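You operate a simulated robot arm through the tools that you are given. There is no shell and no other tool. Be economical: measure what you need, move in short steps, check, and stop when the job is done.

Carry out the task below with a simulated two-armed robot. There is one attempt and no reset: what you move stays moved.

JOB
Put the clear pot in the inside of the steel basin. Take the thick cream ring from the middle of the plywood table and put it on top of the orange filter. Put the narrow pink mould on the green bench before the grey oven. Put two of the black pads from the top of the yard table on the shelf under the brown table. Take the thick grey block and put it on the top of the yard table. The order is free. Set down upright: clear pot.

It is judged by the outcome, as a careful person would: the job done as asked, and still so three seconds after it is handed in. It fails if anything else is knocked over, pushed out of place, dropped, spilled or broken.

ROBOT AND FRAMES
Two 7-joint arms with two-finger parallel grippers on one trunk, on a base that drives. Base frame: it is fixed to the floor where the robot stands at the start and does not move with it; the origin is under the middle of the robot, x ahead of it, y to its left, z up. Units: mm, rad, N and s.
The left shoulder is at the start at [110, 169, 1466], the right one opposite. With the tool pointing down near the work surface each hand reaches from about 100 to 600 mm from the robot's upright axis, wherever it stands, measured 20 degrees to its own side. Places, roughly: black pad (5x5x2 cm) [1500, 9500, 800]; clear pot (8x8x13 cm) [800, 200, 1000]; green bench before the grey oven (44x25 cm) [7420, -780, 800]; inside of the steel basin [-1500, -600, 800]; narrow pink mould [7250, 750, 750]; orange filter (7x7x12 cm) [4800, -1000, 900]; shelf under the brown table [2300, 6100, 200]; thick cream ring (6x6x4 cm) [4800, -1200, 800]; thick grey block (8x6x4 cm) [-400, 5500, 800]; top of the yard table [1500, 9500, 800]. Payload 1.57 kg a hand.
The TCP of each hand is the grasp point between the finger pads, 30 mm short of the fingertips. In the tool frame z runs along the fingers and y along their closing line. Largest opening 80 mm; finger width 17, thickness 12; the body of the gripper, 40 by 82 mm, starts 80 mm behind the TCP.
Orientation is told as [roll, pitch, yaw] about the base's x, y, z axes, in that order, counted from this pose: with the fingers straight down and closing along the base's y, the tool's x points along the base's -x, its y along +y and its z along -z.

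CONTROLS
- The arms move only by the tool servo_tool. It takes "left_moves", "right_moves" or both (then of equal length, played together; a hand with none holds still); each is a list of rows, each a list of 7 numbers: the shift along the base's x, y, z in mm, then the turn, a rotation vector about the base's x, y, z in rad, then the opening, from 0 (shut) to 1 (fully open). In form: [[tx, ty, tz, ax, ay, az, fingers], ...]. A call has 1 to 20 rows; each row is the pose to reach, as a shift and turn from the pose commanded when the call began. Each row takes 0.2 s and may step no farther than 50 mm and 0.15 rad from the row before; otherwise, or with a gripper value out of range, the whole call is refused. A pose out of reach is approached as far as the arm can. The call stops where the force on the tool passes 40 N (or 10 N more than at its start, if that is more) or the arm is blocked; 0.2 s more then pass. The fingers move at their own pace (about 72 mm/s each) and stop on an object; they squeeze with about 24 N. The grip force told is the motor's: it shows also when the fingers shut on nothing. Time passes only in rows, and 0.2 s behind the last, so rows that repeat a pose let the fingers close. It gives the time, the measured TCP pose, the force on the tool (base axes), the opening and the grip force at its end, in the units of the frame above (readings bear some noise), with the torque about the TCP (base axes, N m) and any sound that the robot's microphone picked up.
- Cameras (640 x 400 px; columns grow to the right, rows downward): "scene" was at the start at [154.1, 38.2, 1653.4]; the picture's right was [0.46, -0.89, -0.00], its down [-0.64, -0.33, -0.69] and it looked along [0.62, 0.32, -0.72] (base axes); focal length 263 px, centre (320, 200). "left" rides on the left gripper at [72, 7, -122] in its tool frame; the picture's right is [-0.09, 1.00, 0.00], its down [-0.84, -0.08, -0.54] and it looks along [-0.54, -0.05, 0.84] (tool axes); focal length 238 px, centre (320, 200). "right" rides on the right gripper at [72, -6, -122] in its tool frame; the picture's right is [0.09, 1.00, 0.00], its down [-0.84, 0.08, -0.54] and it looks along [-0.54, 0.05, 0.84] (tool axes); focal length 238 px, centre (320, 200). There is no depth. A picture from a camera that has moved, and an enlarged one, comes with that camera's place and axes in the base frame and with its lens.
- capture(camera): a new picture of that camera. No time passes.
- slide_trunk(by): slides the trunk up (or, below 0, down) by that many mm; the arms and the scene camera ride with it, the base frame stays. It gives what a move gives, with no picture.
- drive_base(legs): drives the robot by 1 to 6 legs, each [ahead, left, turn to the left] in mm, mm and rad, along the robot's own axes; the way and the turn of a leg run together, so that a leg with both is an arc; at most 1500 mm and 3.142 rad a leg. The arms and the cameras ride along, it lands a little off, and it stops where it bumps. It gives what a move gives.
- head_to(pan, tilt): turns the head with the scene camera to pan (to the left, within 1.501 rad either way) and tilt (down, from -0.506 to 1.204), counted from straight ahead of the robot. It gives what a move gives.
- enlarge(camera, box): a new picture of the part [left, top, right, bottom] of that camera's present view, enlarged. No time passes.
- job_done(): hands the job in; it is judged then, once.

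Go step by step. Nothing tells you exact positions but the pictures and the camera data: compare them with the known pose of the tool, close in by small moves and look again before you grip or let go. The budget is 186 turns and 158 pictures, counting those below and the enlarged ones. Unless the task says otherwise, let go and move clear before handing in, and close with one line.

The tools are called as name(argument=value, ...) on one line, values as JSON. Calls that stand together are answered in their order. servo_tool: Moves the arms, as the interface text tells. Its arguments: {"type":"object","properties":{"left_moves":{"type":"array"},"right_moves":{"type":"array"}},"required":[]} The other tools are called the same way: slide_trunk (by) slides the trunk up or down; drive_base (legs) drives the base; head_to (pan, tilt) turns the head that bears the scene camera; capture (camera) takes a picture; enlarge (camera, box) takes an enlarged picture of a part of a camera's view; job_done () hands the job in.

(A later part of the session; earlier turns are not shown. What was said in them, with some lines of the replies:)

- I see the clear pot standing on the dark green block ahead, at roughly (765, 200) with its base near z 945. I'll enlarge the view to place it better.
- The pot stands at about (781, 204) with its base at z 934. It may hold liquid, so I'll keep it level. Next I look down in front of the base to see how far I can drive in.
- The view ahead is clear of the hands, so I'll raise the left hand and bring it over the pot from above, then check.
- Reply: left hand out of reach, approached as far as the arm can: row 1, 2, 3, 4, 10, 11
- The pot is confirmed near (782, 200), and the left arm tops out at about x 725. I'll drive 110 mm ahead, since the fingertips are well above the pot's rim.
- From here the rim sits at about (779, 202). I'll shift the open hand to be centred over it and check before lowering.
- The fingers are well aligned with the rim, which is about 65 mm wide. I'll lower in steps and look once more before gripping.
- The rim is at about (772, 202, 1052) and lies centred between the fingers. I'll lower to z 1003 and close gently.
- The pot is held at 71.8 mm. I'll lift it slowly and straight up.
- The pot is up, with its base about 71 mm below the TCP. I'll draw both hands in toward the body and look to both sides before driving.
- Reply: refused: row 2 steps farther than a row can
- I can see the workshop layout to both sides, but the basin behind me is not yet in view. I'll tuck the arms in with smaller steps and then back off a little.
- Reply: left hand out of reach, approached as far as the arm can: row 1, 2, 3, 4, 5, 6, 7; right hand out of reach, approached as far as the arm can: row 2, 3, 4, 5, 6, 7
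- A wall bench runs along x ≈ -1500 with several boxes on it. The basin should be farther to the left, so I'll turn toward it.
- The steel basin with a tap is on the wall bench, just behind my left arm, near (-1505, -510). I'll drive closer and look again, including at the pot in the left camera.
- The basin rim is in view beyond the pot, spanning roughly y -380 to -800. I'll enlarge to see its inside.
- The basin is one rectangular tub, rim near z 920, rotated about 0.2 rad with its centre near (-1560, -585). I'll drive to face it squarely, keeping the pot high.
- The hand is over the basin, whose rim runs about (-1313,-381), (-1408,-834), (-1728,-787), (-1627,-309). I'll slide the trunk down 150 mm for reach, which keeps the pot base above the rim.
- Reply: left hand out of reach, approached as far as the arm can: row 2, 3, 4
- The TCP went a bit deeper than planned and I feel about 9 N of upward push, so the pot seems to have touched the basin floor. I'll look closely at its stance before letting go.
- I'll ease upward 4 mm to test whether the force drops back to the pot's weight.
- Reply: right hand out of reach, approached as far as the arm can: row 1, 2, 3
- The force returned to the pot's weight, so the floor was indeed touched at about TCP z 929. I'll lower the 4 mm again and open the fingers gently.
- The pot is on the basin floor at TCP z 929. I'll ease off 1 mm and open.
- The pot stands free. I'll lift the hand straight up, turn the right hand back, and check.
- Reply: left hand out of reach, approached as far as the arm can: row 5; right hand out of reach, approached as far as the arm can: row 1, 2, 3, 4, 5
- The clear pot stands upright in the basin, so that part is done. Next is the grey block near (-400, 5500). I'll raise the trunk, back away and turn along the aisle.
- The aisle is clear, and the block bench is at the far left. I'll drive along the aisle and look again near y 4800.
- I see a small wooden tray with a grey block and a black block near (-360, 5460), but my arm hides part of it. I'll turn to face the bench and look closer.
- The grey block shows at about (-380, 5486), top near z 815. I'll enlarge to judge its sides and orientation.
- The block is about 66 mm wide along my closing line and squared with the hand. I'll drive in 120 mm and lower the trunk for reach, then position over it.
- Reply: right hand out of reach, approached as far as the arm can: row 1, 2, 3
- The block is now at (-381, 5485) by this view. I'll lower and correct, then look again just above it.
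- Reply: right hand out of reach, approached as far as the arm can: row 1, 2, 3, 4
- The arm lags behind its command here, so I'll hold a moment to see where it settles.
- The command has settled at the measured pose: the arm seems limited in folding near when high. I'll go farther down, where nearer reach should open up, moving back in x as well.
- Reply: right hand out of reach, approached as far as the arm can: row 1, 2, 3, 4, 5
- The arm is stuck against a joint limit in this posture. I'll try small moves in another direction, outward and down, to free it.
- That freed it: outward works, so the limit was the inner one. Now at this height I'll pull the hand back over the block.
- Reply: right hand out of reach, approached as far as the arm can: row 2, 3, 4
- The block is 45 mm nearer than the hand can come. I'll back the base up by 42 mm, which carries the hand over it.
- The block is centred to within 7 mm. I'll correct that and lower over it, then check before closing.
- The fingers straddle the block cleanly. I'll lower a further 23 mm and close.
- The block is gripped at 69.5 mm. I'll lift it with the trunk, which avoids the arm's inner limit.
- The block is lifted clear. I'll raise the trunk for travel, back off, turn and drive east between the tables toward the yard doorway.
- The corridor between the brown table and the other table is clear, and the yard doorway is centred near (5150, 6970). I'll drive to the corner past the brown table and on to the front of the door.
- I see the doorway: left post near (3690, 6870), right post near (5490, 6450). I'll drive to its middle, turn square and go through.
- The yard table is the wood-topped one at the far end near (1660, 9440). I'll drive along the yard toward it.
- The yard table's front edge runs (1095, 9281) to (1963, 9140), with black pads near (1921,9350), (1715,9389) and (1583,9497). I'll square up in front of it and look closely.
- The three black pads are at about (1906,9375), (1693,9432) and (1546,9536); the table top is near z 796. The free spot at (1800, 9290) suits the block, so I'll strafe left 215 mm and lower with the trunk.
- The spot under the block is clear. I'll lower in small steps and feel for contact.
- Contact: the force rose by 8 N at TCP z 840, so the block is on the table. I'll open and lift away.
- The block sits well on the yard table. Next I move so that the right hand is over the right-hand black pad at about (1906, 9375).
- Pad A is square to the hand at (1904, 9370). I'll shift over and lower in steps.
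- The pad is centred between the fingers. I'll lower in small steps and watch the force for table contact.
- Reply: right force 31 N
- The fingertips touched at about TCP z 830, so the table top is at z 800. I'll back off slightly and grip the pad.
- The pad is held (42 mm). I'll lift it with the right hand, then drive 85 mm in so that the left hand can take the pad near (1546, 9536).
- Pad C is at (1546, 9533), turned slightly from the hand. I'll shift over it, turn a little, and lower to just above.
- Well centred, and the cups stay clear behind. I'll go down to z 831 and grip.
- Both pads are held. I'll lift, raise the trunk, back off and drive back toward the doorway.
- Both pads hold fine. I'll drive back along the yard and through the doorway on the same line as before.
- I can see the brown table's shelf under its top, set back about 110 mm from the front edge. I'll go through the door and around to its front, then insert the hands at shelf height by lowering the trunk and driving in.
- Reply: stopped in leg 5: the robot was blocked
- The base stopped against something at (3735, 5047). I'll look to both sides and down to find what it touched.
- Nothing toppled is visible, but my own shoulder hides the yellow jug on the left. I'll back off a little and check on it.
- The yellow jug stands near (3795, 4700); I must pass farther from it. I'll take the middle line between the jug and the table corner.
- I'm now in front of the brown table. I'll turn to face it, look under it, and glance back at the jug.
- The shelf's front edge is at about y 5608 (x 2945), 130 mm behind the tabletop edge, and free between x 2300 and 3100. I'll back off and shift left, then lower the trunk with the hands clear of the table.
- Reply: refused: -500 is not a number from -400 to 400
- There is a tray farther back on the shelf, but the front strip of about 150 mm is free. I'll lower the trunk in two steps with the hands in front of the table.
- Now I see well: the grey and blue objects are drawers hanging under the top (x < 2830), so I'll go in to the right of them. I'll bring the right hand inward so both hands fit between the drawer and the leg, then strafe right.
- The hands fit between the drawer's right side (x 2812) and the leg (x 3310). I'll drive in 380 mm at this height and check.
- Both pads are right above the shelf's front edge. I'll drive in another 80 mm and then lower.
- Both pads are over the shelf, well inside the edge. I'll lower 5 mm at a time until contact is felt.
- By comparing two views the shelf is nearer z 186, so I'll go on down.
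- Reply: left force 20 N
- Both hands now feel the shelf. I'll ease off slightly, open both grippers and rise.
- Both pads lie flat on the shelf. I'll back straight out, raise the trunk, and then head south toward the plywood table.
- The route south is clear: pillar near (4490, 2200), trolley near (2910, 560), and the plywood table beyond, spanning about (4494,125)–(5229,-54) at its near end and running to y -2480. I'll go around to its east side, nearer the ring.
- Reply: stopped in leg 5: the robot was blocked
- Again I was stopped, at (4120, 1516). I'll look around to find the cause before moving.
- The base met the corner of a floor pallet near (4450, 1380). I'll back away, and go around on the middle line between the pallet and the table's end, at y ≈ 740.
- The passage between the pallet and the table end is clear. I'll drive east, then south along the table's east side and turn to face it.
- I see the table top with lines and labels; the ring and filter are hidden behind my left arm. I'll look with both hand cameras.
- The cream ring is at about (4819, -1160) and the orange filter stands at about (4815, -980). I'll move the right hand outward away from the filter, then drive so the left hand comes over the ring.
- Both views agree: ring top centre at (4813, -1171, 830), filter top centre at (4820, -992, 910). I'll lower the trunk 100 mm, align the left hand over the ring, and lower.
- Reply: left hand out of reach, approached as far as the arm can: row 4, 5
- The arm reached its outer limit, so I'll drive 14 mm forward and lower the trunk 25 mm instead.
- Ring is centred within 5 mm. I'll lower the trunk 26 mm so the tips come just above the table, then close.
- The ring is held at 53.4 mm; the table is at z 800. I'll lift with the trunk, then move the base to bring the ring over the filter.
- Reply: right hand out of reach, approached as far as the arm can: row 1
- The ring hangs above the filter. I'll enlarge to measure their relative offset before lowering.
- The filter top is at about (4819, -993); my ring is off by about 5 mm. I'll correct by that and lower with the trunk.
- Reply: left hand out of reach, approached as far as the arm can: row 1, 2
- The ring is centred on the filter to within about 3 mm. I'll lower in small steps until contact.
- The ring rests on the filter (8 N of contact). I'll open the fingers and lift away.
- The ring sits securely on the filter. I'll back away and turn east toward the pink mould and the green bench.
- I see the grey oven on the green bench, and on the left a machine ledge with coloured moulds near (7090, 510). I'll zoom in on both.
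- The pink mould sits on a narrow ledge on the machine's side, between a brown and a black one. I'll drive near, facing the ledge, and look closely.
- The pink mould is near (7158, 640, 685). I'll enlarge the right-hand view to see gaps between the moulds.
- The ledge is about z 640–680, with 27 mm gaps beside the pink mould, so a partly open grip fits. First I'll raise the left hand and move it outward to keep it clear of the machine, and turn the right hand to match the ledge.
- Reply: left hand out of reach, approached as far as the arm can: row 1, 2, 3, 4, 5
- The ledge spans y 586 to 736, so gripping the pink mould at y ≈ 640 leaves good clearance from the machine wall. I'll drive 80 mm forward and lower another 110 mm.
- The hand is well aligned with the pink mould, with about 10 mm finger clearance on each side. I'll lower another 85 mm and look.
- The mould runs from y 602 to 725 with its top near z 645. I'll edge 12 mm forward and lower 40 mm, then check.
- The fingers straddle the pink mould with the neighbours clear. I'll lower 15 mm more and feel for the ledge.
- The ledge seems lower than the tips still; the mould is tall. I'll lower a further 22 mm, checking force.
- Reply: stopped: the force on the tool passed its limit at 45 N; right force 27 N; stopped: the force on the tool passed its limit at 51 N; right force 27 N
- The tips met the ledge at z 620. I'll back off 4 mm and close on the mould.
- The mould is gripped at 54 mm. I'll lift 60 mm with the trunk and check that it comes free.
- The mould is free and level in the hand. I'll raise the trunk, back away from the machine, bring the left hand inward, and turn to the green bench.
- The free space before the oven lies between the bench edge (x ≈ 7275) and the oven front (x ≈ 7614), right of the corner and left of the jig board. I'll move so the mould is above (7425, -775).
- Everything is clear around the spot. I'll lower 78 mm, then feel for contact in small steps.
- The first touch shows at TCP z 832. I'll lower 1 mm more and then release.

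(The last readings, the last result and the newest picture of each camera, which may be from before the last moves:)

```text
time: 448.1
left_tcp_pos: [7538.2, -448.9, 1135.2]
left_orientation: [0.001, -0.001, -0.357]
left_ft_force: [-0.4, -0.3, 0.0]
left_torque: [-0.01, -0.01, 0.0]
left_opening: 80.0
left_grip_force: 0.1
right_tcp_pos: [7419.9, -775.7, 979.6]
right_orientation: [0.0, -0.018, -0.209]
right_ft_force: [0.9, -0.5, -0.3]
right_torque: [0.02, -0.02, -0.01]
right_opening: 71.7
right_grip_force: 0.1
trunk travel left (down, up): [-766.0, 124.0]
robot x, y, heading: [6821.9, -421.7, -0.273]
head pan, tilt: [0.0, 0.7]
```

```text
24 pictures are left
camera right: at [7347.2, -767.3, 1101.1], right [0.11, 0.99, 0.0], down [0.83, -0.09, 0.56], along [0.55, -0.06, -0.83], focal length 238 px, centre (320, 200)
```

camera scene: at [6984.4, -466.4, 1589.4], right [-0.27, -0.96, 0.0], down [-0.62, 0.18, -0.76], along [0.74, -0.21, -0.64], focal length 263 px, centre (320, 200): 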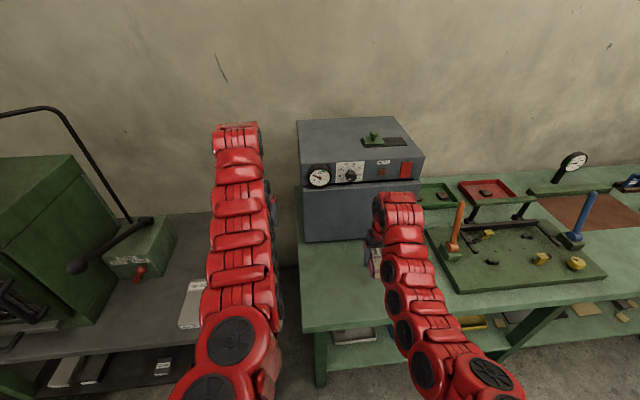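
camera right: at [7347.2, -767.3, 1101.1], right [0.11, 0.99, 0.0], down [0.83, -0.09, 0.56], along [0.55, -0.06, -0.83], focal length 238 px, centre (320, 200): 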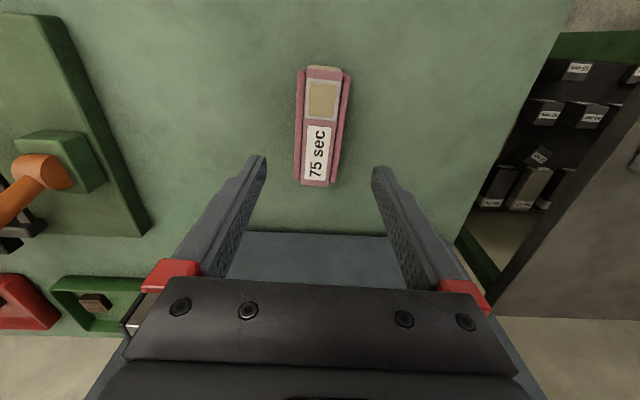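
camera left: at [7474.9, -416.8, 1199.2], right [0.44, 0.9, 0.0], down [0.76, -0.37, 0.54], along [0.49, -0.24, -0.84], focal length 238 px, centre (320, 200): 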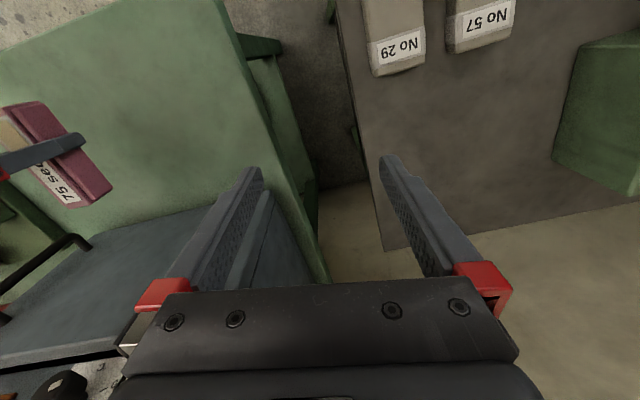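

The pink mould stands before the oven, and all five tasks look done. Since the base was stopped near the yellow jug earlier, I'll back away and go check that it still stands.

drive_base(legs=[[-450, 0, 0], [0, 0, 2.405], [1200, 0, 0], [0, 0, 0.998], [1500, 0, 0], [230, 0, 0]])

drive_base(legs=[[0, 0, -1.224], [1000, 0, 0]])

head_to(pan=-0.35, tilt=0.4)

capture(camera="scene")

```text
time: 472.9
left_tcp_pos: [3371.8, 636.3, 1136.7]
left_orientation: [0.001, 0.001, 3.029]
left_ft_force: [-1.4, -0.5, -0.1]
left_torque: [0.02, 0.01, -0.01]
left_opening: 79.8
left_grip_force: 0.1
right_tcp_pos: [3406.4, 984.5, 979.6]
right_orientation: [0.0, -0.018, -3.101]
right_ft_force: [0.4, 0.3, -0.8]
right_torque: [0.0, -0.01, 0.01]
right_opening: 71.8
right_grip_force: 0.0
trunk travel left (down, up): [-766.0, 124.0]
robot x, y, heading: [4073.1, 788.9, 3.111]
head pan, tilt: [0.0, 0.7]
```

```text
time: 481.0
left_tcp_pos: [3360.6, 2326.0, 1135.2]
left_orientation: [-0.002, 0.001, 1.823]
left_ft_force: [-0.1, 0.9, -0.3]
left_torque: [0.03, -0.01, -0.01]
left_opening: 80.1
left_grip_force: 0.0
right_tcp_pos: [3697.3, 2417.7, 979.7]
right_orientation: [0.001, -0.018, 1.974]
right_ft_force: [-0.7, -0.1, -0.5]
right_torque: [-0.01, -0.01, 0.02]
right_opening: 72.1
right_grip_force: 0.0
trunk travel left (down, up): [-766.0, 124.0]
robot x, y, heading: [3749.7, 1725.5, 1.911]
head pan, tilt: [0.0, 0.7]
```

```text
time: 481.9
left_tcp_pos: [3359.6, 2326.3, 1136.5]
left_orientation: [0.0, 0.001, 1.822]
left_ft_force: [0.4, 0.3, 0.4]
left_torque: [0.0, -0.02, 0.0]
left_opening: 80.0
left_grip_force: 0.1
right_tcp_pos: [3696.5, 2417.9, 981.0]
right_orientation: [0.001, -0.017, 1.973]
right_ft_force: [0.1, -0.6, -0.8]
right_torque: [0.0, 0.02, -0.01]
right_opening: 72.0
right_grip_force: 0.0
trunk travel left (down, up): [-766.0, 124.0]
robot x, y, heading: [3753.3, 1726.5, 1.901]
head pan, tilt: [-0.351, 0.4]
```

```text
23 pictures are left
camera scene: at [3728.2, 1894.9, 1674.8], right [1.0, -0.02, 0.0], down [-0.01, -0.39, -0.92], along [0.01, 0.92, -0.39], focal length 263 px, centre (320, 200)
```

scene: 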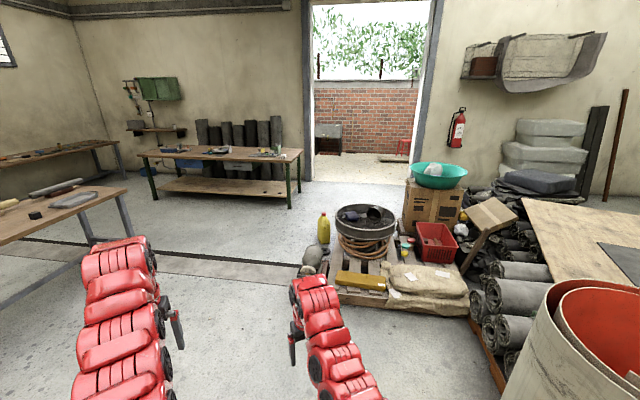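

The yellow jug stands upright where it was. I'll take one last zoom at the pads on the shelf.

enlarge(camera="scene", box=[220, 140, 380, 260])

```text
3.33 times, centred on (300, 200) of scene
camera zoom: at [3728.2, 1894.9, 1674.8], right [1.0, -0.02, 0.0], down [-0.01, -0.39, -0.92], along [0.01, 0.92, -0.39], focal length 878 px, centre (387, 200)
```

zoom: 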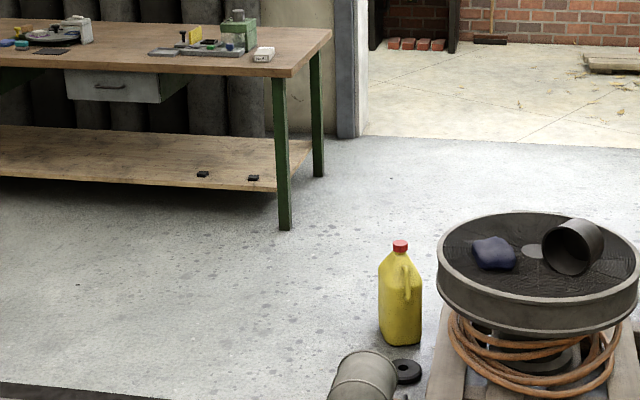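

Both pads lie on the shelf and the jug is upright. Both hands are empty and clear, so I hand the job in.

job_done()

```text
The job is handed in.
```

I finished all five parts and handed the job in: the clear pot stands upright in the steel basin, the cream ring is on the orange filter, and the pink mould is on the green bench before the oven. Two black pads are on the shelf under the brown table, and the grey block is on the yard table. The base was stopped twice while driving, once near the yellow jug and once at a floor pallet; the jug still stands upright, and I did not look closely at the pallet afterwards.
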